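You operate a simulated robot arm through the tools that you are given. There is no shell and no other tool. Be economical: measure what you need, move in short steps, check, and stop when the job is done.

The job below is to be done with a simulated robot arm. You get a single attempt, and the scene is never put back.

JOB
Shut the flush cart drawer.

The check looks at the end state, three seconds after you hand in, the way a careful person would. Anything else that was tipped, shoved, dropped, spilled or broken makes it a failure.

ROBOT AND FRAMES
A 6-joint arm with a two-finger parallel gripper on a trunk, on a base that drives. Base frame: it is fixed to the floor where the robot stands at the start and does not move with it; the origin is under the middle of the robot, x ahead of it, y to its left, z up. Lengths are in m, angles in rad, forces in N, time in s.
Its first joint turns from -2.897 to 2.897 rad. Places, roughly: flush cart drawer [0.9, 0.1, 0.7]. Payload 3.43 kg.
Tool frame: the origin (TCP) lies between the finger pads and is the grasp point; the fingertips stand 0.034 m ahead of it; z points along the fingers, y is the line along which they close. The gripper opens to 0.128 m. The fingers are 0.024 m wide and 0.012 m thick; the gripper's body (0.048 by 0.13 m) begins 0.096 m behind the TCP.
Orientation is that of the tool frame in the base frame, as [roll, pitch, yaw] about the fixed x, y, z axes, in that order (R = Rz(yaw) Ry(pitch) Rx(roll)). With the fingers straight down and closing along the base's y, the tool's x points along the base's -x, its y along +y and its z along -z.

CONTROLS
- The arm moves only by the tool move_arm. Its argument "deltas" is a list that holds one entry, the list of rows, each a list of 6 numbers: the shift along the tool's x, y, z in units of 25 mm (1.0 is 25 mm), then the turn, a rotation vector about the tool's x, y, z in units of 8 degrees (1.0 is 8 degrees). In form: [[[x, y, z, ax, ay, az], ...]]. A call has 1 to 12 rows; each row shifts and turns the commanded pose from where the row before left it, along the tool's axes as they then stand. "grip" is the gripper command, from -1 (fully open) to 1 (shut), values between in proportion, set as the call begins (left out, the last holds). A call with a number of a shift or a turn outside -1 to 1 is refused whole. Rows are played at 5 a second. More than 0.05 m and 0.15 rad between two rows, or a gripper value outside its range, and nothing of the call is played. A pose out of reach is approached as far as the arm can. The call stops where the force on the tool passes 40 N (or 10 N more than at its start, if that is more) or the arm is blocked; 0.2 s more then pass. The fingers move at their own pace (about 0.153 m/s each) and stop on an object; they squeeze with about 28 N. The grip force told is the motor's: it shows also when the fingers shut on nothing. Time passes only in rows, and 0.2 s behind the last, so rows that do not move let the fingers close. It gives the time, the measured TCP pose, the force on the tool (base axes), the opening and the grip force at its end, in the units of the frame above (readings bear some noise), with the torque about the TCP (base axes, N m) and any sound that the robot's microphone picked up, and new pictures: "show" is both (left out), scene, wrist or none.
- Cameras (640 x 400 px; columns grow to the right, rows downward): "scene" is now at [0.1604, 0.1868, 1.2177]; the picture's right is [-0.18, -0.98, 0.00], its down [-0.49, 0.09, -0.87] and it looks along [0.85, -0.16, -0.49] (base axes); focal length 269 px, centre (320, 200). "wrist" rides on the gripper at [0.076, -0.011, -0.16] in the tool frame; the picture's right is [0.15, 0.99, 0.00], its down [-0.88, 0.13, -0.46] and it looks along [-0.45, 0.07, 0.89] (tool axes); focal length 234 px, centre (320, 200).
- base_move(legs): drives the robot by 1 to 6 legs, each [ahead, left, turn to the left] in m, m and rad, along the robot's own axes; the way and the turn of a leg run together, so that a leg with both is an arc; at most 1.5 m and 3.142 rad a leg. The arm and the cameras ride along, it lands a little off, and it stops where it bumps. It gives what a move gives, and a new picture of the scene camera.
- aim_head(pan, tilt): turns the head with the scene camera to pan (to the left, within 2.496 rad either way) and tilt (down, from -0.506 to 1.204), counted from straight ahead of the robot. It gives what a move gives, and a new picture of the scene camera.
- pixel_to_xyz(camera, pixels): for up to 12 pixels [column, row] of the newest picture of that camera ("zoom" is the newest enlarged one), the place [x, y, z] in the base frame of the surface seen there, good to about 0.002 m, but the place of the scene camera against the robot may be out by one fixed shift of up to 0.025 m in any direction. The clock stands still meanwhile.
- enlarge(camera, box): a new picture of the part [left, top, right, bottom] of that camera's present view, enlarged. The clock stands still meanwhile.
- job_done(): hands the job in; it is judged then, once.

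Work in short steps. Measure before you move; look again where a grasp or a placing could have gone wrong, and mend it. You have 80 turns and 260 pictures in all, those below and enlarged ones among them. Open the gripper and draw the arm clear of the work before you hand the job in, unless the task says otherwise; then end with one line.

The tools are called after "Call:" by a JSON object that holds its "api" and its "payload". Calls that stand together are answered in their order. move_arm: Moves the arm, as the interface text tells. Its arguments: {"type":"object","properties":{"deltas":{"type":"array"},"grip":{"type":"number"},"show":{"type":"string","enum":["both","scene","wrist","none"]}},"required":["deltas"]} The other tools are called the same way: base_move (legs) drives the base; aim_head (pan, tilt) turns the head that bears the scene camera; pixel_to_xyz (camera, pixels) gives the place of the surface under pixels of a picture; enlarge (camera, box) takes an enlarged picture of a part of a camera's view; job_done () hands the job in.

At the start:

```text
time: 0.0
eef_pos: [0.6382, 0.2454, 0.8945]
tcp_rot: [-3.141, 0.0, 3.141]
force: [1.0, -0.4, -0.1]
torque: [-0.03, -0.01, -0.02]
width: 0.1281
gripper_force: 0.1
robot x, y, heading: [-0.0004, 0.0012, 0.006]
head pan, tilt: [-0.183, 0.517]
```

scene: 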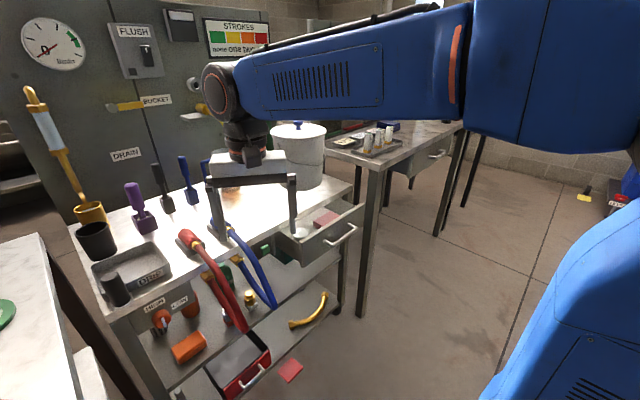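
wrist: 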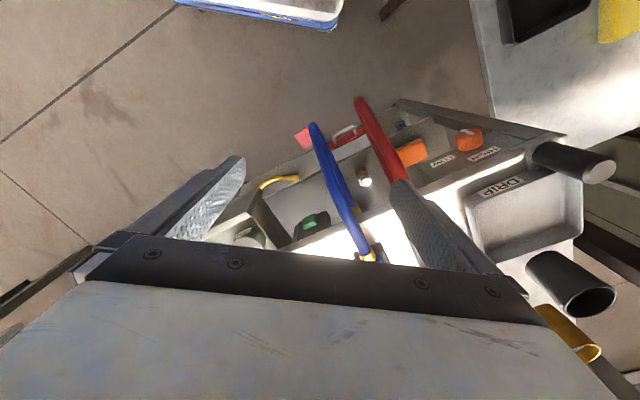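

The scene shows an open drawer around (320,240) with a handle at (340,235), partly hidden by the gripper. I enlarge that area to see it better.

Call:
{"api": "enlarge", "payload": {"camera": "scene", "box": [200, 170, 400, 295]}}

Call:
{"api": "pixel_to_xyz", "payload": {"camera": "scene", "pixels": [[350, 228], [330, 244], [340, 234], [361, 205], [300, 262], [330, 255], [278, 240], [325, 220], [345, 185], [300, 232]]}}

```text
3.20 times, centred on (300, 232) of scene
```

zoom: 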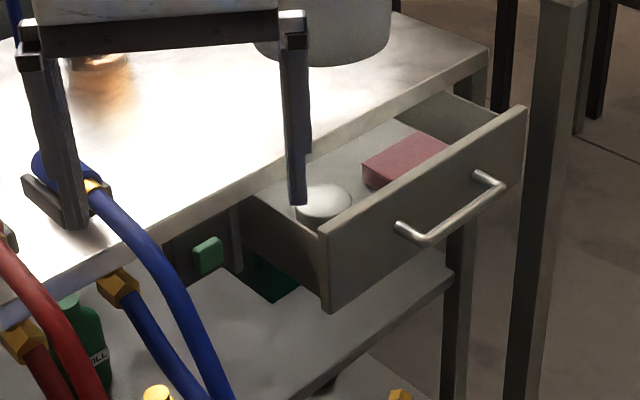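

```text
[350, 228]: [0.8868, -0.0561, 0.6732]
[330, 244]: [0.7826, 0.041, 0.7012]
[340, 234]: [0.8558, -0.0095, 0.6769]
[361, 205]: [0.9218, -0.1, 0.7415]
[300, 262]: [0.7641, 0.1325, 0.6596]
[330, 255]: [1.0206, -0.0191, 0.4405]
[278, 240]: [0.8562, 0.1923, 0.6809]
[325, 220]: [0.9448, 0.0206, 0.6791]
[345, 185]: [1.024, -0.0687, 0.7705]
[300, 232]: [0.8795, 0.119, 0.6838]
```

The drawer holds a round tin and a pink block, and the blue hose hangs to its left. I measure the front panel, handle, tabletop edge and contents on the zoom.

Call:
{"api": "pixel_to_xyz", "payload": {"camera": "zoom", "pixels": [[324, 238], [518, 114], [330, 303], [517, 180], [430, 200], [404, 232], [430, 238], [497, 188], [325, 195], [405, 155], [210, 205], [480, 55]]}}

Call:
{"api": "pixel_to_xyz", "payload": {"camera": "zoom", "pixels": [[360, 240], [470, 160], [340, 295], [440, 148], [370, 180], [350, 188], [300, 210], [207, 255], [180, 300], [130, 220], [300, 180], [440, 245]]}}

```text
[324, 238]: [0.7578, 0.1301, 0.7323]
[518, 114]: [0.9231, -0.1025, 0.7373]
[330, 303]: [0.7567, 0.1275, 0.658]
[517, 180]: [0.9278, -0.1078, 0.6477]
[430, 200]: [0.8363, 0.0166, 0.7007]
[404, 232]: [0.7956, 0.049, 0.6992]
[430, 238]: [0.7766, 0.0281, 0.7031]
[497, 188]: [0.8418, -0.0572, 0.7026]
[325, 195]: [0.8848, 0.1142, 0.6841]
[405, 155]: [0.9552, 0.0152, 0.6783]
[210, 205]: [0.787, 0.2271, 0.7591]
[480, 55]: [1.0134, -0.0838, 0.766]
```

```text
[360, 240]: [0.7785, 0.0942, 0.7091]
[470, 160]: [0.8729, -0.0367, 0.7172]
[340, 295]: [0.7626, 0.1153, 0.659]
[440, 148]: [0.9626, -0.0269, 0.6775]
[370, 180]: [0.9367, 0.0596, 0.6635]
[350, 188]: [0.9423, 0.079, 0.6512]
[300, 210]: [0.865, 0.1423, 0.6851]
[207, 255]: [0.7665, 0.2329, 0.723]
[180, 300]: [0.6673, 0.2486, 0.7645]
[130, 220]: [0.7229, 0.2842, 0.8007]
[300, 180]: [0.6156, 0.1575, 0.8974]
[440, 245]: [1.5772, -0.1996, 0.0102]
```

The front panel runs from (0.758,0.130) to (0.925,-0.105), z 0.65–0.735. The handle bar is centred near (0.809,-0.015,0.70) and the inward direction is (0.81,0.58). The contents are below the rim, so I move at the present height to a point in front of the handle, clear of the hoses, with the gripper partly closed.

Call:
{"api": "move_arm", "payload": {"deltas": [[[-0.353, -1, 0, 0, 0, 0], [-0.353, -1, 0, 0, 0, 0], [-0.353, -1, 0, 0, 0, 0], [-0.353, -1, 0, 0, 0, 0], [-0.353, -1, 0, 0, 0, 0], [-0.353, -1, 0, 0, 0, 0], [-0.353, -1, 0, 0, 0, 0], [-0.353, -1, 0, 0, 0, 0], [-0.353, -1, 0, 0, 0, 0], [-0.353, -1, 0, 0, 0, 0], [-0.353, -1, 0, 0, 0, 0], [-0.353, -1, 0, 0, 0, 0]]], "grip": 0.22, "show": "none"}}

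Call:
{"api": "move_arm", "payload": {"deltas": [[[0, 0, 0, 0, 0, -0.9], [0, 0, 0, 0, 0, -0.9], [0, 0, 0, 0, 0, -0.9], [0, 0, 0, 0, 0, -0.9], [0, 0, 0, 0, 0, -0.86], [0, 0, 0, 0, 0, 0]]]}}

```text
time: 2.6
eef_pos: [0.7432, -0.0546, 0.8969]
tcp_rot: [-3.141, 0.001, 3.141]
force: [-0.3, 0.2, 0.3]
torque: [0.0, -0.02, 0.0]
width: 0.0498
gripper_force: 0.1
robot x, y, heading: [-0.0006, -0.0014, 0.002]
head pan, tilt: [-0.183, 0.517]
```

```text
time: 4.0
eef_pos: [0.7423, -0.0552, 0.8959]
tcp_rot: [3.141, 0.0, -2.519]
force: [-1.0, -0.3, -0.7]
torque: [0.01, 0.05, -0.01]
width: 0.0501
gripper_force: 0.0
robot x, y, heading: [0.0003, 0.0033, 0.003]
head pan, tilt: [-0.183, 0.517]
```

scene: 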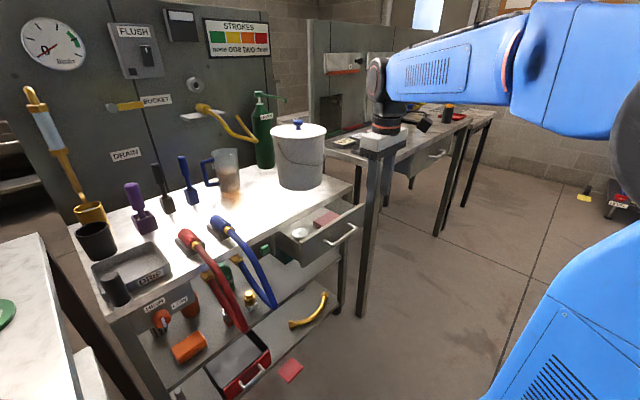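
wrist: 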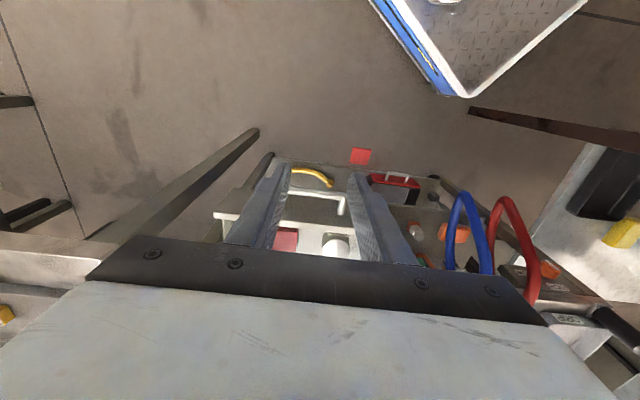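

The arm sits in front of the drawer at height, and the wrist view shows the handle at about (342,205). I check the handle and the neighbouring table with both cameras to find the camera shift.

Call:
{"api": "pixel_to_xyz", "payload": {"camera": "wrist", "pixels": [[342, 205], [338, 197], [346, 213], [225, 216], [320, 228], [50, 245], [165, 200], [336, 245]]}}

Call:
{"api": "enlarge", "payload": {"camera": "scene", "box": [250, 130, 450, 255]}}

Call:
{"api": "enlarge", "payload": {"camera": "wrist", "box": [200, 150, 440, 300]}}

```text
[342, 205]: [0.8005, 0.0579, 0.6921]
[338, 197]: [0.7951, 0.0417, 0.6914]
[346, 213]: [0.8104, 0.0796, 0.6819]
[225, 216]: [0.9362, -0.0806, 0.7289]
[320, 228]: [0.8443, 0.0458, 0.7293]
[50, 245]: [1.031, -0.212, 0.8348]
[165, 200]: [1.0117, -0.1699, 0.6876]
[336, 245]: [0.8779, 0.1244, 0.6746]
```

```text
3.20 times, centred on (350, 192) of scene
```

zoom: 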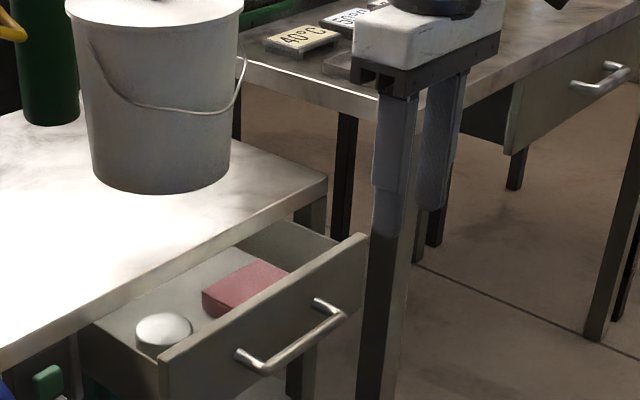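

```text
2.67 times, centred on (320, 225) of wrist
```

zoom: 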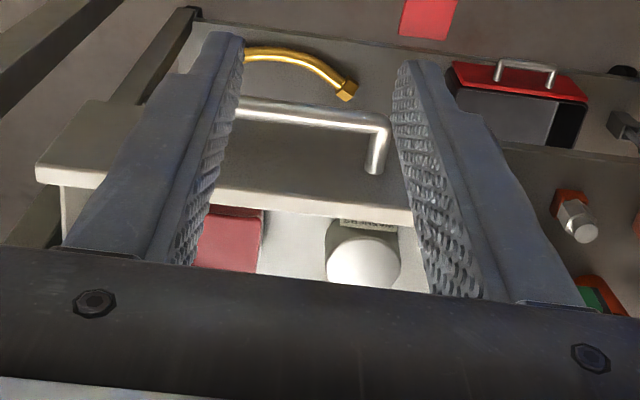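

The wrist camera puts the panel about 0.022 m further in than the scene camera does. I measure the bar precisely on this wrist zoom.

Call:
{"api": "pixel_to_xyz", "payload": {"camera": "zoom", "pixels": [[260, 110], [310, 118], [350, 123], [384, 128], [377, 165], [350, 206], [60, 173], [270, 196]]}}

```text
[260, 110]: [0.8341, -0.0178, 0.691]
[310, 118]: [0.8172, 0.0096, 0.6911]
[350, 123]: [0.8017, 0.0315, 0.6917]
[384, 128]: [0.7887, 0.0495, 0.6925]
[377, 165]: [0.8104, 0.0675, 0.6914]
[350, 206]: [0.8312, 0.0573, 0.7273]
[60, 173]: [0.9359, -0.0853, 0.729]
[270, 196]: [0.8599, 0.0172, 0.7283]
```

The bar is at z 0.691, about 0.10 m ahead of the TCP along the push line, and the TCP is centred on the panel. I lower it by 0.196 m so the fingers straddle bar height.

Call:
{"api": "move_arm", "payload": {"deltas": [[[0, 0, 0.98, 0, 0, 0], [0, 0, 0.98, 0, 0, 0], [0, 0, 0.98, 0, 0, 0], [0, 0, 0.98, 0, 0, 0], [0, 0, 0.98, 0, 0, 0], [0, 0, 0.98, 0, 0, 0], [0, 0, 0.98, 0, 0, 0], [0, 0, 0.98, 0, 0, 0], [0, 0, 0, 0, 0, 0]]]}}

```text
time: 6.0
eef_pos: [0.7436, -0.0533, 0.7005]
tcp_rot: [-3.141, -0.001, -2.518]
force: [0.6, -0.4, 0.2]
torque: [0.01, 0.01, 0.0]
width: 0.0499
gripper_force: 0.0
robot x, y, heading: [0.0007, 0.0002, -0.0]
head pan, tilt: [-0.183, 0.517]
```

scene: 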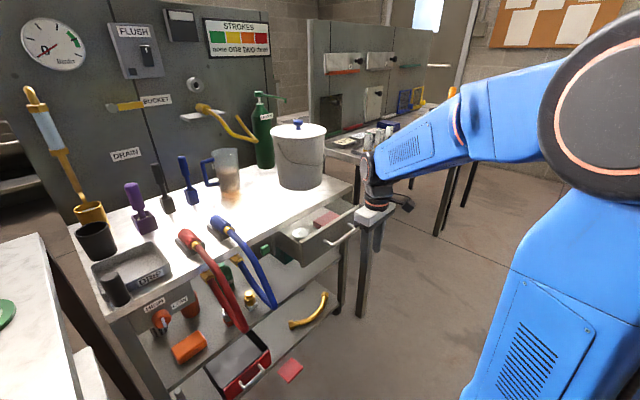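
wrist: 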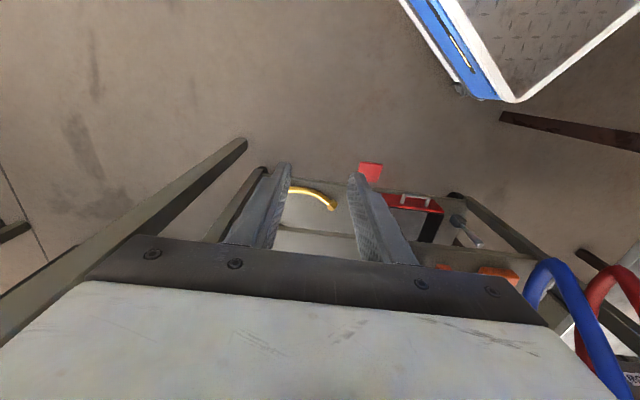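

Fingers are at bar height and clear of everything. I advance toward the bar along tool −x for about 0.075 m.

Call:
{"api": "move_arm", "payload": {"deltas": [[[-0.5, 0, 0, 0, 0, 0], [-0.5, 0, 0, 0, 0, 0], [-0.5, 0, 0, 0, 0, 0], [-0.5, 0, 0, 0, 0, 0], [-0.5, 0, 0, 0, 0, 0], [-0.5, 0, 0, 0, 0, 0]]]}}

```text
time: 7.4
eef_pos: [0.8038, -0.0108, 0.6998]
tcp_rot: [3.141, -0.001, -2.519]
force: [-0.1, 0.5, 0.1]
torque: [0.02, -0.01, 0.0]
width: 0.0501
gripper_force: 0.0
robot x, y, heading: [-0.0003, 0.0016, -0.002]
head pan, tilt: [-0.183, 0.517]
```

scene: 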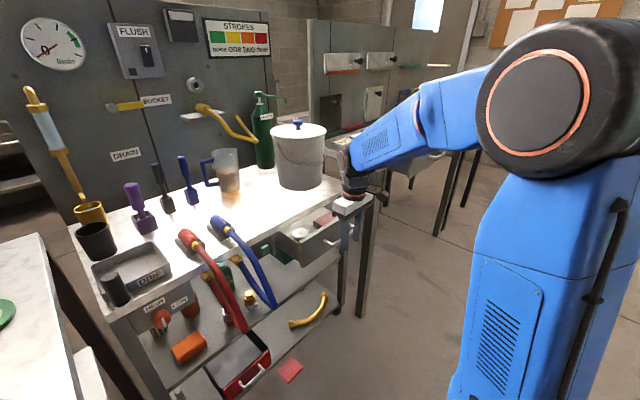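
wrist: 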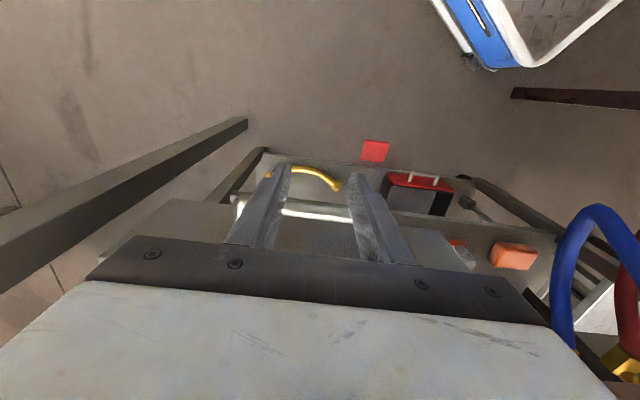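

No contact yet, and the bar is just ahead of the fingers. I push on slowly.

Call:
{"api": "move_arm", "payload": {"deltas": [[[-0.25, 0, 0, 0, 0, 0], [-0.25, 0, 0, 0, 0, 0], [-0.25, 0, 0, 0, 0, 0], [-0.25, 0, 0, 0, 0, 0], [-0.25, 0, 0, 0, 0, 0], [-0.25, 0, 0, 0, 0, 0], [-0.25, 0, 0, 0, 0, 0], [-0.25, 0, 0, 0, 0, 0]]]}}

```text
time: 9.2
eef_pos: [0.8439, 0.0184, 0.6992]
tcp_rot: [3.141, 0.001, -2.521]
force: [0.2, 0.4, 0.5]
torque: [0.02, 0.0, 0.0]
width: 0.0498
gripper_force: 0.0
robot x, y, heading: [-0.0036, -0.0054, -0.007]
head pan, tilt: [-0.183, 0.517]
```

scene: 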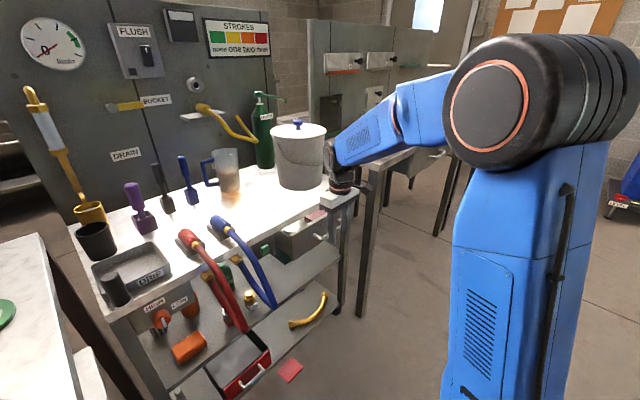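
wrist: 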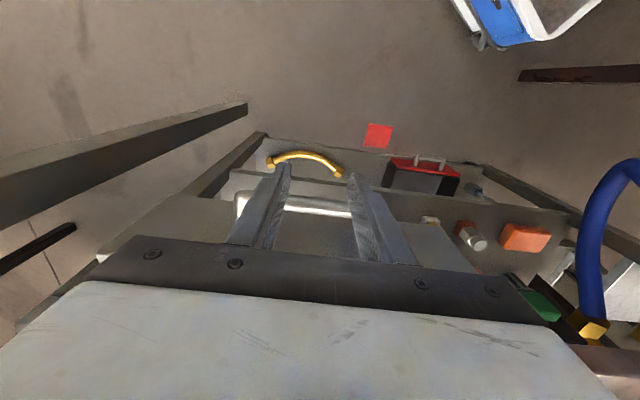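

The bar stays at the same place in the wrist view (310,208), so the drawer is moving in. The forearm looks close to the white pot near (325,160), so I check that gap and the remaining drawer travel.

Call:
{"api": "enlarge", "payload": {"camera": "scene", "box": [240, 110, 400, 270]}}

Call:
{"api": "pixel_to_xyz", "payload": {"camera": "scene", "pixels": [[318, 150], [310, 180], [300, 125], [332, 160], [342, 182], [335, 195], [330, 190], [322, 198], [345, 143], [355, 187]]}}

```text
2.50 times, centred on (320, 190) of scene
```

zoom: 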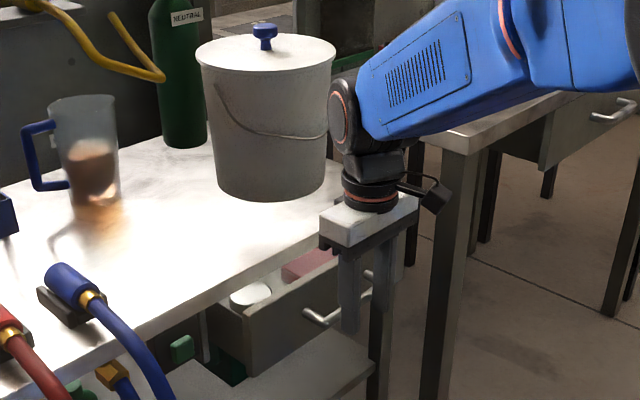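

```text
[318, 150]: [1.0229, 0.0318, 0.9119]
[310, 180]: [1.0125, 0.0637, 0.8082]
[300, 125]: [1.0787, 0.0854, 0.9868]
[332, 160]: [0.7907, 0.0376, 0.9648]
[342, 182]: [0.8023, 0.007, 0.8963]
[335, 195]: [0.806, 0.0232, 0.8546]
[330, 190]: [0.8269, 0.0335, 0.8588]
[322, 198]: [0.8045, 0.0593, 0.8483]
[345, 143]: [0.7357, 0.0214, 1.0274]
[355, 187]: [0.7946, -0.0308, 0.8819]
```

There is about 0.2 m between the arm and the pot, and the drawer is about half shut. I keep pushing.

Call:
{"api": "move_arm", "payload": {"deltas": [[[-0.25, 0, 0, 0, 0, 0], [-0.25, 0, 0, 0, 0, 0], [-0.25, 0, 0, 0, 0, 0], [-0.25, 0, 0, 0, 0, 0], [-0.25, 0, 0, 0, 0, 0], [-0.25, 0, 0, 0, 0, 0]]]}}

Call:
{"api": "enlarge", "payload": {"camera": "scene", "box": [240, 150, 400, 290]}}

```text
time: 10.6
eef_pos: [0.8735, 0.0395, 0.6999]
tcp_rot: [-3.141, -0.002, -2.518]
force: [-0.8, 0.0, -0.2]
torque: [-0.03, 0.0, 0.02]
width: 0.0498
gripper_force: 0.1
robot x, y, heading: [-0.0025, -0.0016, 0.003]
head pan, tilt: [-0.183, 0.517]
```

scene: 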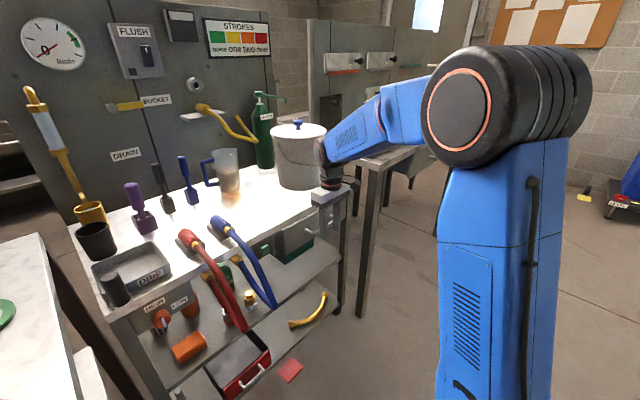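
wrist: 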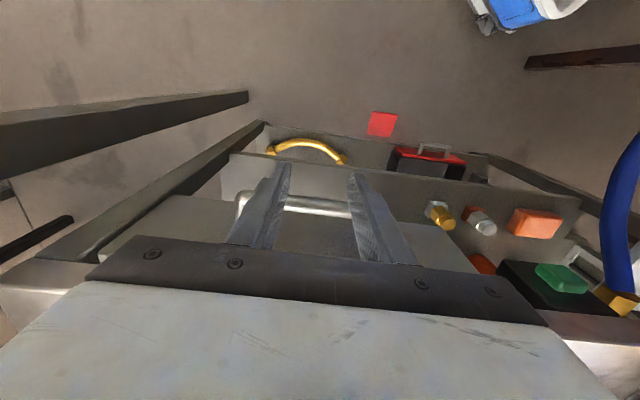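

```text
2.86 times, centred on (320, 220) of scene
```

zoom: 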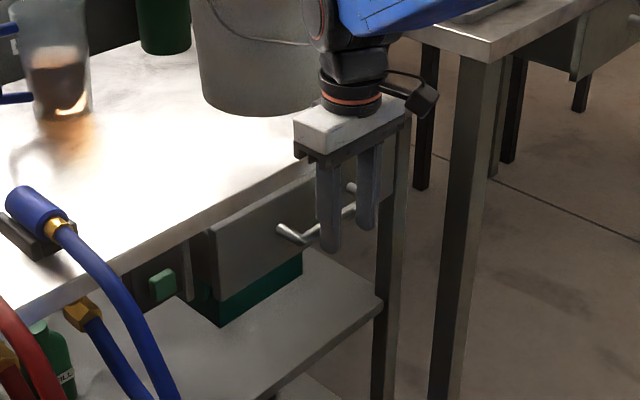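

The drawer front is now near the table edge with no end-stop force yet. I go on in 5 mm steps until it resists.

Call:
{"api": "move_arm", "payload": {"deltas": [[[-0.2, 0, 0, 0, 0, 0], [-0.2, 0, 0, 0, 0, 0], [-0.2, 0, 0, 0, 0, 0], [-0.2, 0, 0, 0, 0, 0]]]}}

Call:
{"api": "enlarge", "payload": {"camera": "scene", "box": [240, 150, 400, 290]}}

```text
time: 11.4
eef_pos: [0.8828, 0.0433, 0.6994]
tcp_rot: [3.14, -0.01, -2.518]
force: [-5.4, -3.6, 1.5]
torque: [0.02, 0.1, 0.2]
width: 0.05
gripper_force: 0.0
robot x, y, heading: [0.0007, -0.0006, -0.003]
head pan, tilt: [-0.183, 0.517]
stopped in row 3: the force on the tool passed its limit at 48 N (the readings are from after the stop); the commanded pose is now the measured one
```

scene: 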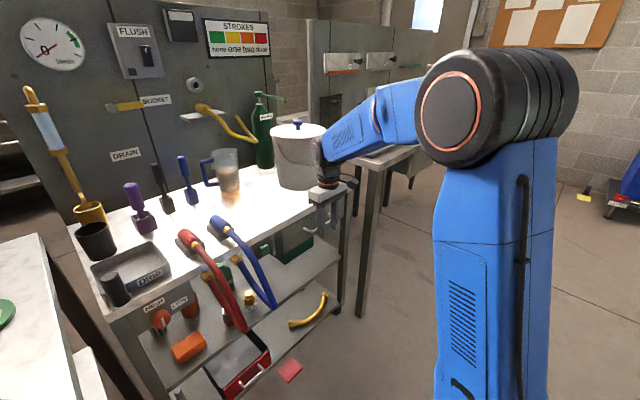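
wrist: 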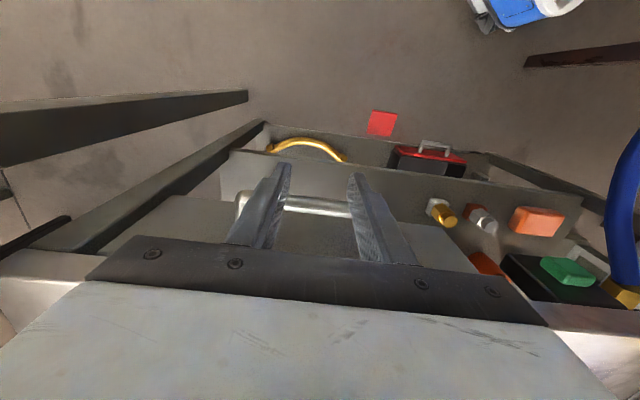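

```text
2.86 times, centred on (320, 220) of scene
```

zoom: 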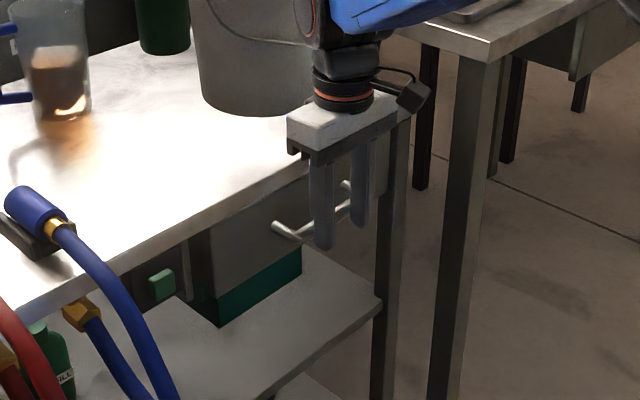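

Force hit 48 N as the front came level with the table edge. I measure front, table edge and cabinet frame to tell whether this is fully shut or blocked.

Call:
{"api": "pixel_to_xyz", "payload": {"camera": "zoom", "pixels": [[225, 250], [215, 290], [290, 200], [203, 265], [190, 250], [180, 255], [200, 225], [220, 215], [162, 285], [270, 285], [240, 300], [120, 262]]}}

Call:
{"api": "enlarge", "payload": {"camera": "scene", "box": [260, 195, 340, 275]}}

```text
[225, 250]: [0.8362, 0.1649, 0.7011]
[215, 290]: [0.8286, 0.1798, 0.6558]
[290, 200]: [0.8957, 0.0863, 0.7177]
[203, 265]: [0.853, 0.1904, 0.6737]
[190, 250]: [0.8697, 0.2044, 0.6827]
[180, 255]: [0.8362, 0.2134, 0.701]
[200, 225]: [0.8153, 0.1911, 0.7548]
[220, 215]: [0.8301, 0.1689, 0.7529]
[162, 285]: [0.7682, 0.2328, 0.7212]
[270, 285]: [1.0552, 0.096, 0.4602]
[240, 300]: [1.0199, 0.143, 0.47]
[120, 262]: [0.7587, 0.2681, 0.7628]
```

```text
5.00 times, centred on (300, 235) of scene
```

zoom: 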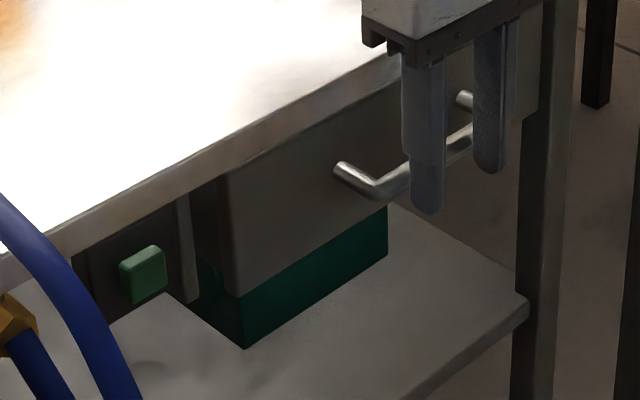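

The front is level with the tabletop edge, but the cabinet side's edge seems about 0.03 m further in, so it may not be fully home. I push once more gently to see whether it yields.

Call:
{"api": "move_arm", "payload": {"deltas": [[[-0.1, 0, 0, 0, 0, 0], [-0.1, 0, 0, 0, 0, 0], [-0.1, 0, 0, 0, 0, 0], [-0.1, 0, 0, 0, 0, 0], [-0.1, 0, 0, 0, 0, 0], [-0.1, 0, 0, 0, 0, 0]]], "show": "wrist"}}

```text
time: 11.9
eef_pos: [0.8817, 0.044, 0.6998]
tcp_rot: [3.14, -0.015, -2.518]
force: [-6.4, -2.7, 2.1]
torque: [-0.03, 0.09, 0.23]
width: 0.0508
gripper_force: 0.7
robot x, y, heading: [-0.0027, 0.0021, 0.002]
head pan, tilt: [-0.183, 0.517]
stopped in row 2: the force on the tool passed its limit at 46 N (the readings are from after the stop); the commanded pose is now the measured one
```

wrist: 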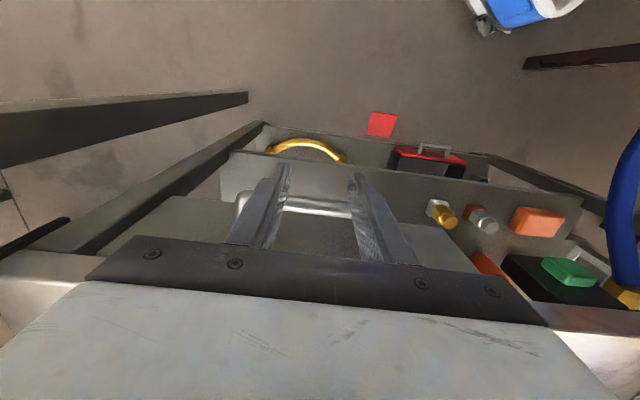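

It is a hard stop at about 46 N. I back the arm away along the same line to inspect the drawer.

Call:
{"api": "move_arm", "payload": {"deltas": [[[0.5, 0, 0, 0, 0, 0], [1, 0, 0, 0, 0, 0], [1, 0, 0, 0, 0, 0], [1, 0, 0, 0, 0, 0], [1, 0, 0, 0, 0, 0], [1, 0, 0, 0, 0, 0], [1, -0.5, 0, 0, 0, 0], [0, -1, 0, 0, 0, 0], [0, -1, 0, 0, 0, 0]]]}}

Call:
{"api": "enlarge", "payload": {"camera": "scene", "box": [250, 180, 370, 275]}}

```text
time: 13.9
eef_pos: [0.787, -0.1029, 0.6992]
tcp_rot: [3.14, -0.014, -2.518]
force: [-0.1, -0.2, 0.0]
torque: [-0.03, -0.01, 0.02]
width: 0.0498
gripper_force: 0.0
robot x, y, heading: [-0.0039, -0.0004, 0.001]
head pan, tilt: [-0.183, 0.517]
```

scene: 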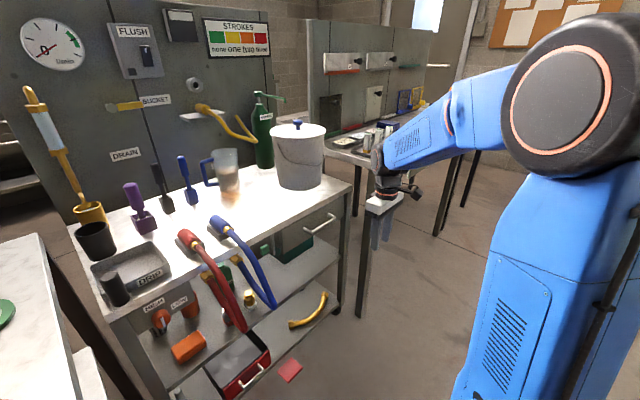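
wrist: 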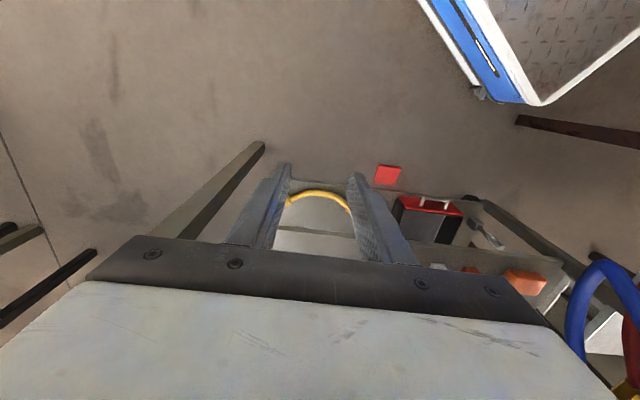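

```text
4.21 times, centred on (310, 228) of scene
```

zoom: 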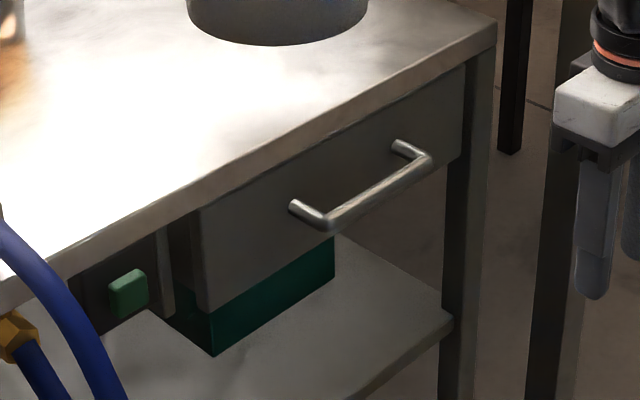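

The front now looks nearly flat under the top edge. I measure the panel at both ends, the leg and the strip on the left to judge any remaining gap.

Call:
{"api": "pixel_to_xyz", "payload": {"camera": "zoom", "pixels": [[215, 230], [225, 285], [445, 100], [450, 150], [480, 120], [480, 200], [205, 250], [198, 270], [185, 250], [165, 270], [175, 290], [150, 255]]}}

Call:
{"api": "enlarge", "payload": {"camera": "scene", "box": [268, 215, 318, 265]}}

```text
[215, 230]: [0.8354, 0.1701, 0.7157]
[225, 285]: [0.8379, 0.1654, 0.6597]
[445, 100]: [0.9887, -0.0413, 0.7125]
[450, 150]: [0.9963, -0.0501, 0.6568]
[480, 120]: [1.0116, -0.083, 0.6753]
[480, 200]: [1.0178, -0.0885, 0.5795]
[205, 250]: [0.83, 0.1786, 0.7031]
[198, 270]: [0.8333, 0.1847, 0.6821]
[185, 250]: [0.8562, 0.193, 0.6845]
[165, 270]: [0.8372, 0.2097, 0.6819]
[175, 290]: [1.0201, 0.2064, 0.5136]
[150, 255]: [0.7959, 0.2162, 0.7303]
```

```text
8.00 times, centred on (293, 240) of scene
```

zoom: 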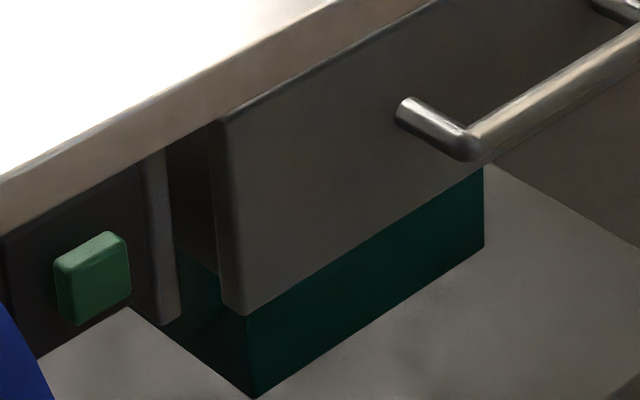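

The panel is parallel to and level with the cart leg and tabletop edge (n≈0.778, against 0.773 and 0.774), but the left side plate sits about 1–2 cm behind the panel. To rule out a blockage I back off and pitch the wrist camera to look level under and around the drawer.

Call:
{"api": "move_arm", "payload": {"deltas": [[[1, 0.5, 0, 0, 0, 0], [1, 0.5, 0.3, 0, 0, 0], [0, 0.5, 0.8, 0, -0.8, 0], [0, 0.8, 0.8, 0, -0.8, 0], [0, 0.8, 0, 0, -0.9, 0], [0, 0.5, 0, 0, -0.9, 0], [0, 0, 0, 0, -0.9, 0], [0, 0, 0, 0, -0.9, 0], [0, 0, 0, 0, -0.9, 0], [0, 0, 0, 0, -0.9, 0]]]}}

```text
time: 16.1
eef_pos: [0.7374, -0.0699, 0.6882]
tcp_rot: [3.136, 0.964, -2.523]
force: [0.1, -0.3, 1.0]
torque: [0.01, 0.02, 0.01]
width: 0.0499
gripper_force: 0.1
out of reach, approached as far as the arm can: row 8, 9, 10
robot x, y, heading: [-0.0006, -0.004, -0.001]
head pan, tilt: [-0.183, 0.517]
```

scene: 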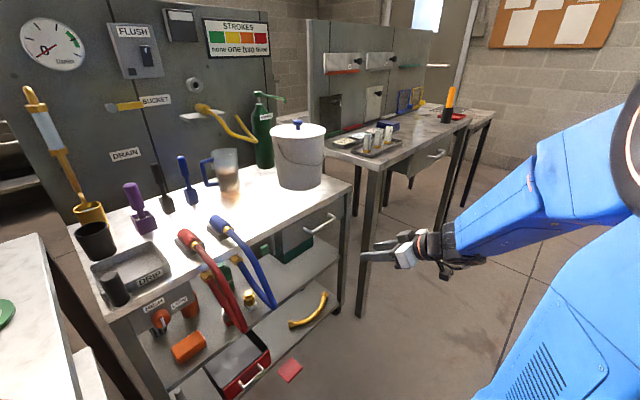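
wrist: 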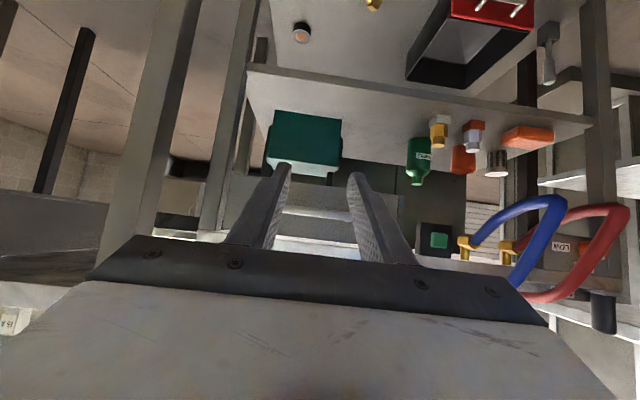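

The upside-down wrist view shows the green box on the shelf right under the drawer, around (305,145). I enlarge to see whether it touches the drawer.

Call:
{"api": "enlarge", "payload": {"camera": "wrist", "box": [220, 90, 470, 260]}}

Call:
{"api": "pixel_to_xyz", "payload": {"camera": "wrist", "pixels": [[285, 120], [300, 160], [310, 172], [325, 172], [330, 195], [310, 190], [350, 160], [420, 215], [400, 205], [455, 240], [350, 180], [255, 150]]}}

```text
2.35 times, centred on (345, 175) of wrist
```

zoom: 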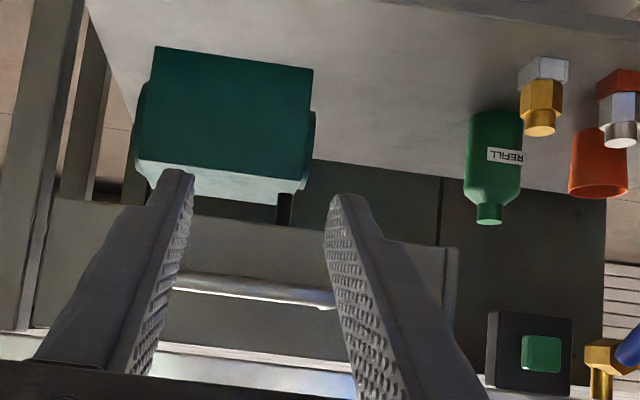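

```text
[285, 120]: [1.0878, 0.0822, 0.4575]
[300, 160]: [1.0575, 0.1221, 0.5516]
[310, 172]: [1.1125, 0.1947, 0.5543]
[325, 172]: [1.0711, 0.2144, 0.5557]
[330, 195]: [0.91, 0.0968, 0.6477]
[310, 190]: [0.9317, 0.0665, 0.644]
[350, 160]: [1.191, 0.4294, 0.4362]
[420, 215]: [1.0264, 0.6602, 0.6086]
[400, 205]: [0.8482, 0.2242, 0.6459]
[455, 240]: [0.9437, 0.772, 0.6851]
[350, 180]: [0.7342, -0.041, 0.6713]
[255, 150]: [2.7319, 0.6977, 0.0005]
```

A dark upright sits at zoom (285,210) between the box and the drawer; it could be a cart leg or something standing in the drawer's way. I measure and enlarge it.

Call:
{"api": "pixel_to_xyz", "payload": {"camera": "zoom", "pixels": [[285, 198], [285, 208], [285, 218], [220, 205], [310, 210], [270, 190], [240, 232], [435, 255], [450, 260], [250, 260], [140, 110], [312, 130]]}}

Call:
{"api": "enlarge", "payload": {"camera": "wrist", "box": [260, 150, 350, 210]}}

```text
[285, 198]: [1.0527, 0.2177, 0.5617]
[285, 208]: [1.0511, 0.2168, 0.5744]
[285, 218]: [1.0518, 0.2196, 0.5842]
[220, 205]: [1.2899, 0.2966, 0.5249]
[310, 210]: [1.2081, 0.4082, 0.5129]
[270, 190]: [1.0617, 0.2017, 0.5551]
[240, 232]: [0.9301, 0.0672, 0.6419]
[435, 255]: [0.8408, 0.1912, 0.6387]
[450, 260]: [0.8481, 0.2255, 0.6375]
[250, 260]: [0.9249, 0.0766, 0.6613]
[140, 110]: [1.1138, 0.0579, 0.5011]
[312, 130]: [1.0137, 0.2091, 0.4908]
```

```text
6.67 times, centred on (305, 180) of wrist
```

zoom: 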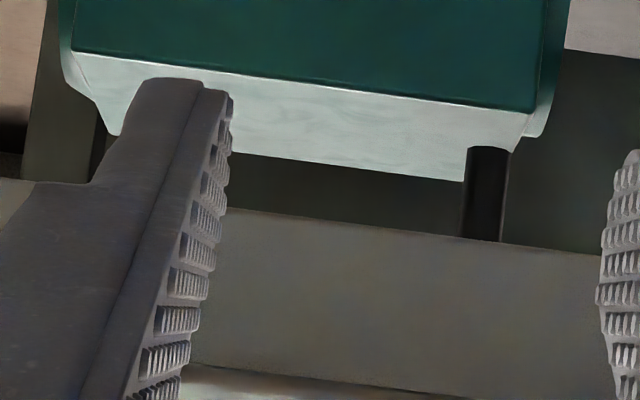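

A black post rises from the green box at (1.052,0.218), from z 0.557 past 0.584, and its top is hidden behind the drawer. It could be blocking the drawer, so I lower the camera to look up under the drawer.

Call:
{"api": "move_arm", "payload": {"deltas": [[[0.8, 0, 0.57, 0, 0, 0], [0.8, 0, 0.57, 0, 0, 0], [0.8, 0, 0.57, 0, 0, 0], [0.8, 0, 0.57, 0, 0, 0], [0.8, 0, 0.57, 0, 0, 0], [0.8, 0, 0.57, 0, 0, 0]]]}}

Call:
{"api": "enlarge", "payload": {"camera": "wrist", "box": [200, 90, 450, 260]}}

```text
time: 17.5
eef_pos: [0.791, -0.0919, 0.5679]
tcp_rot: [3.137, 0.963, -2.523]
force: [-0.1, 0.5, 0.2]
torque: [0.01, 0.01, 0.0]
width: 0.0498
gripper_force: 0.1
out of reach, approached as far as the arm can: row 1, 2, 3, 4, 5, 6
robot x, y, heading: [0.0002, 0.0019, 0.0]
head pan, tilt: [-0.183, 0.517]
```

scene: 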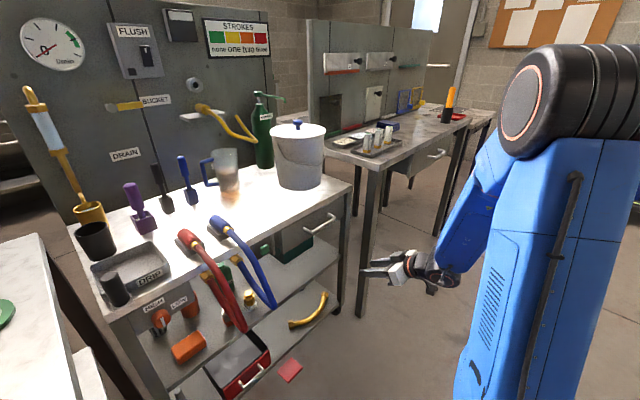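
wrist: 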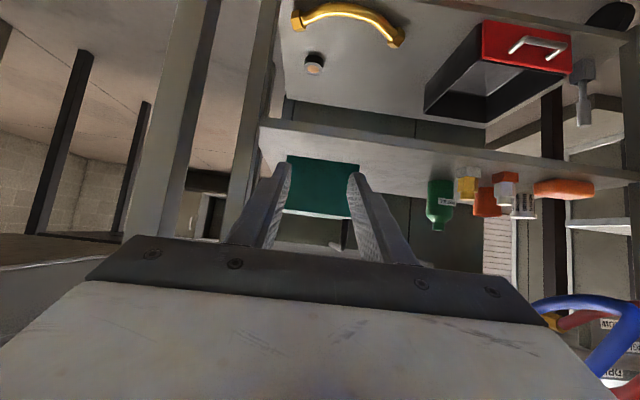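

```text
2.35 times, centred on (325, 175) of wrist
```

zoom: 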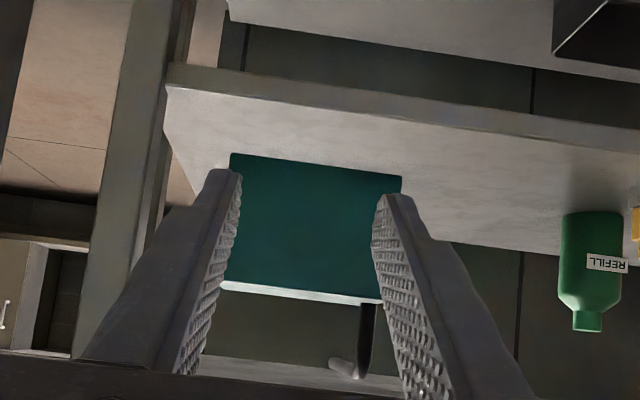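

The post now shows an L-shape with a grey end near the drawer underside at zoom (345,368). I enlarge and measure there.

Call:
{"api": "enlarge", "payload": {"camera": "wrist", "box": [270, 195, 370, 262]}}

Call:
{"api": "pixel_to_xyz", "payload": {"camera": "wrist", "pixels": [[345, 222], [345, 232], [344, 240], [343, 246], [336, 246], [332, 244], [320, 246], [300, 244], [320, 235], [300, 212], [326, 250], [355, 247]]}}

```text
5.97 times, centred on (320, 228) of wrist
```

zoom: 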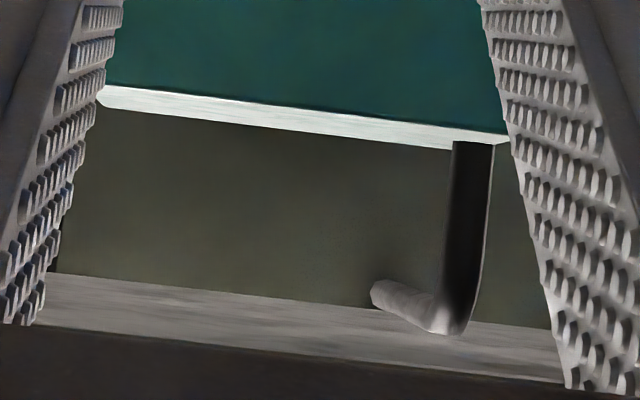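

```text
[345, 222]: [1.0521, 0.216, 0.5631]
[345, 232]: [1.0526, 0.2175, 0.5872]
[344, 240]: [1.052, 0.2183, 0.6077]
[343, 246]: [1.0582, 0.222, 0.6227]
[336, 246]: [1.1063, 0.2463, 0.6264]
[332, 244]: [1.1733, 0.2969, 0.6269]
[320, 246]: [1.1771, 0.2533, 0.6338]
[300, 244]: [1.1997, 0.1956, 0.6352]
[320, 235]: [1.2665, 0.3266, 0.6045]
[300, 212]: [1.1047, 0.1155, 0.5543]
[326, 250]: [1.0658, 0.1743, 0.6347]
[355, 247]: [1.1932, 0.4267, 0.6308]
```

The handle of the green box is a bail below the drawer bottom (top z ≈ 0.63, underside ≈ 0.635), so that passes underneath. Next I look at the gap between the panel's back and the side plate from the left, in the scene view.

Call:
{"api": "enlarge", "payload": {"camera": "scene", "box": [278, 220, 308, 260]}}

Call:
{"api": "pixel_to_xyz", "payload": {"camera": "zoom", "pixels": [[330, 200], [300, 200], [290, 200], [280, 200], [270, 200], [260, 200], [250, 200], [240, 200], [230, 200], [220, 200], [210, 200], [200, 200]]}}

```text
10.00 times, centred on (293, 240) of scene
```

zoom: 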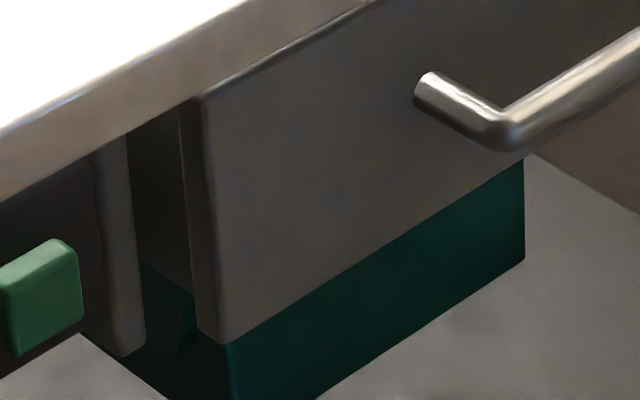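

```text
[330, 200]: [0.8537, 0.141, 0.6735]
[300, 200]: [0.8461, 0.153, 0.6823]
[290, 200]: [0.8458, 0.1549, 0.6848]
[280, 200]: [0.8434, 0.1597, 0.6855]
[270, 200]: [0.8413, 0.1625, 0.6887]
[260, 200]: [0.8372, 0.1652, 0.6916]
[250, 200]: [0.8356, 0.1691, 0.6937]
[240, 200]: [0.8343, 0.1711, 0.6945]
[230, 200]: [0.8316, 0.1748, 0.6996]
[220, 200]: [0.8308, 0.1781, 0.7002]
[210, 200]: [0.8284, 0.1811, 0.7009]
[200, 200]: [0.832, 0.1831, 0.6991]
```

I sample across the panel's edge, the drawer side and the side plate.

Call:
{"api": "pixel_to_xyz", "payload": {"camera": "zoom", "pixels": [[205, 230], [198, 230], [194, 230], [191, 230], [187, 230], [180, 230], [165, 230], [150, 230], [145, 200], [134, 230], [120, 230], [108, 230]]}}

```text
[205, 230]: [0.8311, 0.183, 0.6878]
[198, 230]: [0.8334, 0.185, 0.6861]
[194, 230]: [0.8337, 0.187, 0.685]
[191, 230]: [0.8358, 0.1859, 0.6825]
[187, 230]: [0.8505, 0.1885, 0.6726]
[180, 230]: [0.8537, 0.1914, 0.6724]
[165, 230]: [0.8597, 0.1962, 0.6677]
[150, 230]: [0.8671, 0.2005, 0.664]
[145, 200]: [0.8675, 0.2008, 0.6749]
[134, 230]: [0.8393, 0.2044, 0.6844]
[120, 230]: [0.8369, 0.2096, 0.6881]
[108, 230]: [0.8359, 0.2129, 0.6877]
```

The side plate front is at n≈0.802 while the panel's back is at ≈0.788, a gap of about 13 mm, so I am not certain it is shut. I sample the drawer underside's rear edge, the back wall and the L-shaped rod in the wrist view.

Call:
{"api": "enlarge", "payload": {"camera": "wrist", "box": [280, 225, 360, 262]}}

Call:
{"api": "pixel_to_xyz", "payload": {"camera": "zoom", "pixels": [[150, 120], [150, 135], [150, 145], [150, 155], [300, 140], [300, 155], [300, 165], [360, 140], [380, 150], [420, 165], [450, 175], [470, 165]]}}

```text
8.00 times, centred on (320, 244) of wrist
```

zoom: 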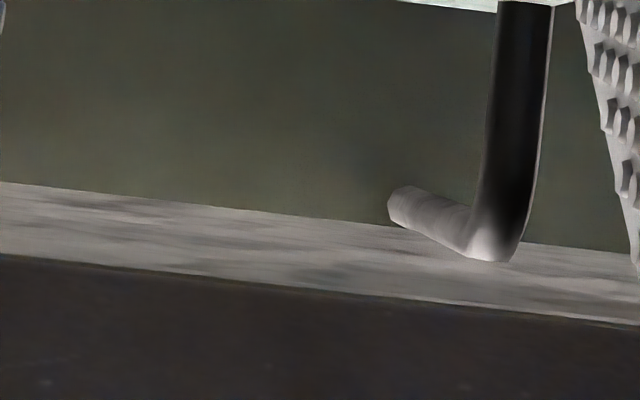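

```text
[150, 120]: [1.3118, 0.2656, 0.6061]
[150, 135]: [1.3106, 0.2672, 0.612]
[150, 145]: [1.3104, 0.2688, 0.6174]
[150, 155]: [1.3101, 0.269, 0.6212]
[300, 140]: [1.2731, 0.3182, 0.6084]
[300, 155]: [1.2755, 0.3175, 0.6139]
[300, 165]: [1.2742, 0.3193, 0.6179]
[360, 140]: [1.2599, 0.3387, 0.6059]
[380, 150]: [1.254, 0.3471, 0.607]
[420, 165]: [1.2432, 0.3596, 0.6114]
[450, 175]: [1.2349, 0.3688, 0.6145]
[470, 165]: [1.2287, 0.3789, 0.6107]
```

The first samples fell on the back wall. I sample the rear edge and the rod itself.

Call:
{"api": "pixel_to_xyz", "payload": {"camera": "zoom", "pixels": [[150, 190], [150, 200], [150, 210], [150, 240], [330, 217], [330, 225], [400, 205], [430, 220], [465, 240], [490, 250], [510, 230], [580, 255]]}}

```text
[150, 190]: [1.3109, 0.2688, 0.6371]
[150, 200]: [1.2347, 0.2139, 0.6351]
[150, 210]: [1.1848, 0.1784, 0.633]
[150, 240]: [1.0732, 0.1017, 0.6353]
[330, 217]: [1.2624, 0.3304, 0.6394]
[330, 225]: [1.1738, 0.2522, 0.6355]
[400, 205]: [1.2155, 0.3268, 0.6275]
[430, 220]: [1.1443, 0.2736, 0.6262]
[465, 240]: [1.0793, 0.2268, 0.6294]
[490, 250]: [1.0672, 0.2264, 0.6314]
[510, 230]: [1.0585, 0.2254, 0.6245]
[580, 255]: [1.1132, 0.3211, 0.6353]
```

The rod appears to be an elbowed pipe passing under the drawer to near the back wall. For a reference on what "shut" looks like, I compare with the neighbouring table's drawer near (430,155).

Call:
{"api": "enlarge", "payload": {"camera": "scene", "box": [370, 100, 500, 220]}}

Call:
{"api": "pixel_to_xyz", "payload": {"camera": "scene", "pixels": [[416, 165], [420, 158], [445, 145], [450, 152], [400, 152], [380, 168], [440, 134], [470, 121], [371, 190], [447, 190], [412, 168], [395, 165]]}}

```text
3.33 times, centred on (435, 160) of scene
```

zoom: 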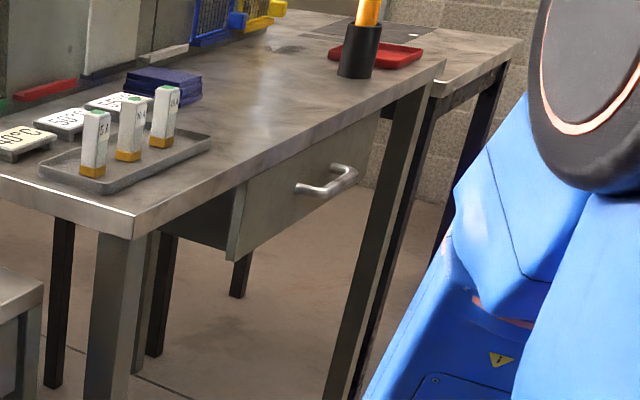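

```text
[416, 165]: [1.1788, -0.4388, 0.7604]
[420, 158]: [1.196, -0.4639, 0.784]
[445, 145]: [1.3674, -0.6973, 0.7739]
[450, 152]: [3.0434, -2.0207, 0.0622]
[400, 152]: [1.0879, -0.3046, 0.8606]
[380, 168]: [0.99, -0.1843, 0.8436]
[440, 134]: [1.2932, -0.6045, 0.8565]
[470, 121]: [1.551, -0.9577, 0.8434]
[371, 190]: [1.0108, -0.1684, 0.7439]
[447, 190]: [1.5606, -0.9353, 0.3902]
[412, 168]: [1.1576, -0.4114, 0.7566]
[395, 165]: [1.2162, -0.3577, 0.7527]
```

The neighbour's closed drawer also sits level with its table edge (n≈0.700 against 0.70), matching ours: 4 mm inside the edge, parallel, against a repeatable hard stop, with no rebound. I open the gripper and draw the arm back, then check once more.

Call:
{"api": "move_arm", "payload": {"deltas": [[[-0.6, 0, -0.8, 0, 0, 0], [-0.6, 0, -0.8, 0, 0, 0], [-0.6, 0, -0.8, 0, 0.8, 0], [-0.6, 0, -0.6, 0, 0.8, 0], [-0.3, 0, -0.8, 0, 0.8, 0], [0, 0, -0.8, 0, 0.8, 0]]], "grip": -1}}

Call:
{"api": "enlarge", "payload": {"camera": "scene", "box": [250, 180, 370, 275]}}

Call:
{"api": "pixel_to_xyz", "payload": {"camera": "zoom", "pixels": [[215, 230], [225, 285], [445, 100], [450, 150], [480, 120]]}}

```text
time: 18.9
eef_pos: [0.7536, -0.1164, 0.6985]
tcp_rot: [3.138, 0.515, -2.519]
force: [-0.5, 0.0, 0.9]
torque: [-0.01, 0.01, 0.01]
width: 0.128
gripper_force: 0.1
robot x, y, heading: [0.0017, 0.0008, -0.005]
head pan, tilt: [-0.183, 0.517]
```

scene: 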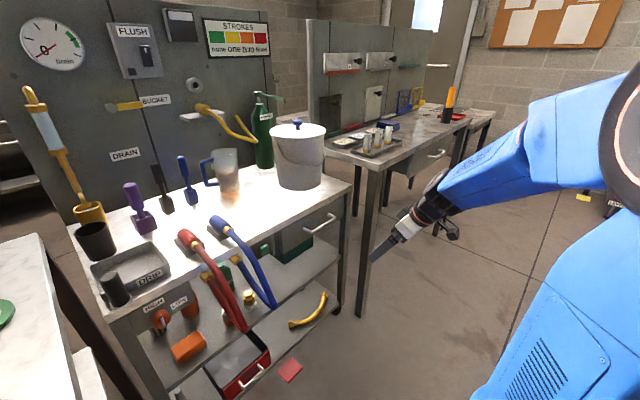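
wrist: 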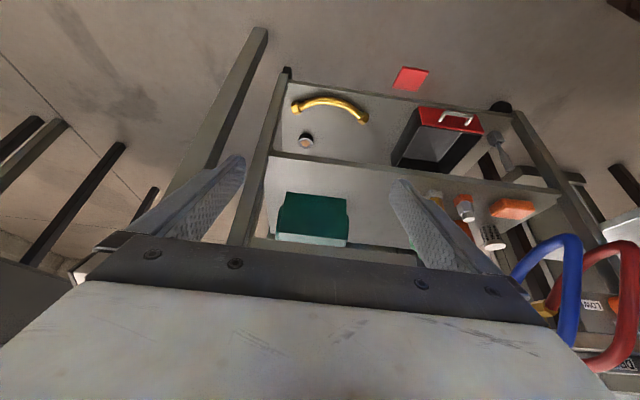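

```text
4.21 times, centred on (310, 228) of scene
```

zoom: 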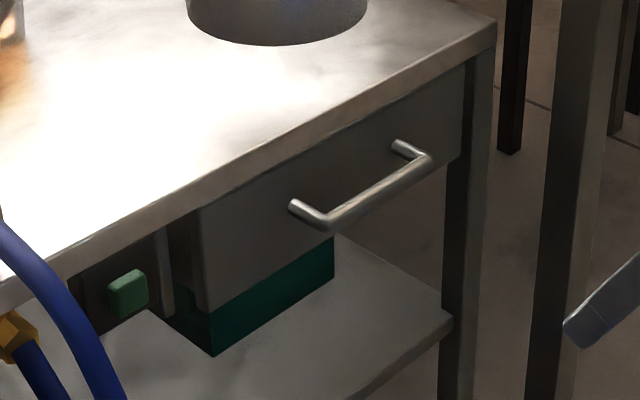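

```text
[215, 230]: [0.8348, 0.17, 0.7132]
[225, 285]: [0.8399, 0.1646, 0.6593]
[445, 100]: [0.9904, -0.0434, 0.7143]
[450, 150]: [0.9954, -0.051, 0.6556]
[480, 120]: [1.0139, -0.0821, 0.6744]
```

The front is unchanged and stable. I still want to rule out a hidden jam behind the drawer, so I look at the floor behind the robot before backing up for a lower camera view.

Call:
{"api": "aim_head", "payload": {"pan": 2.49, "tilt": 0.6}}

Call:
{"api": "aim_head", "payload": {"pan": -2.49, "tilt": 0.6}}

```text
time: 21.3
eef_pos: [0.7539, -0.1172, 0.6968]
tcp_rot: [3.138, 0.517, -2.519]
force: [0.8, -0.8, -0.1]
torque: [0.02, 0.02, 0.01]
width: 0.1279
gripper_force: 0.0
robot x, y, heading: [0.0024, 0.0037, -0.005]
head pan, tilt: [2.491, 0.6]
```

scene: 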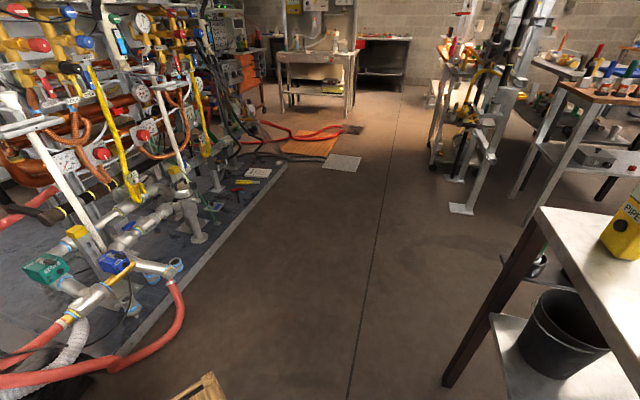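

```text
time: 25.2
eef_pos: [0.7537, -0.115, 0.6978]
tcp_rot: [3.138, 0.516, -2.518]
force: [0.5, 0.1, 0.7]
torque: [-0.03, 0.01, -0.02]
width: 0.1282
gripper_force: 0.1
robot x, y, heading: [-0.0026, 0.0016, -0.005]
head pan, tilt: [-2.491, 0.6]
```

scene: 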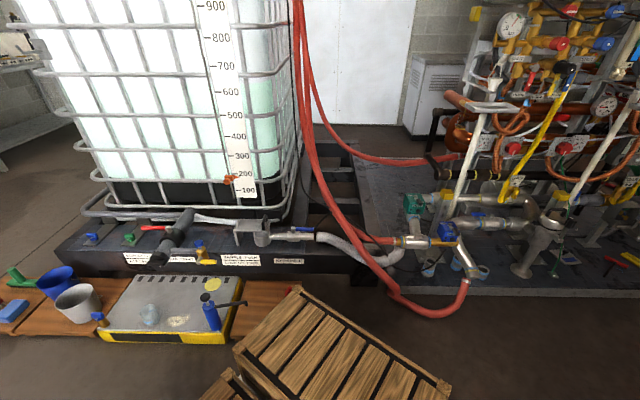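

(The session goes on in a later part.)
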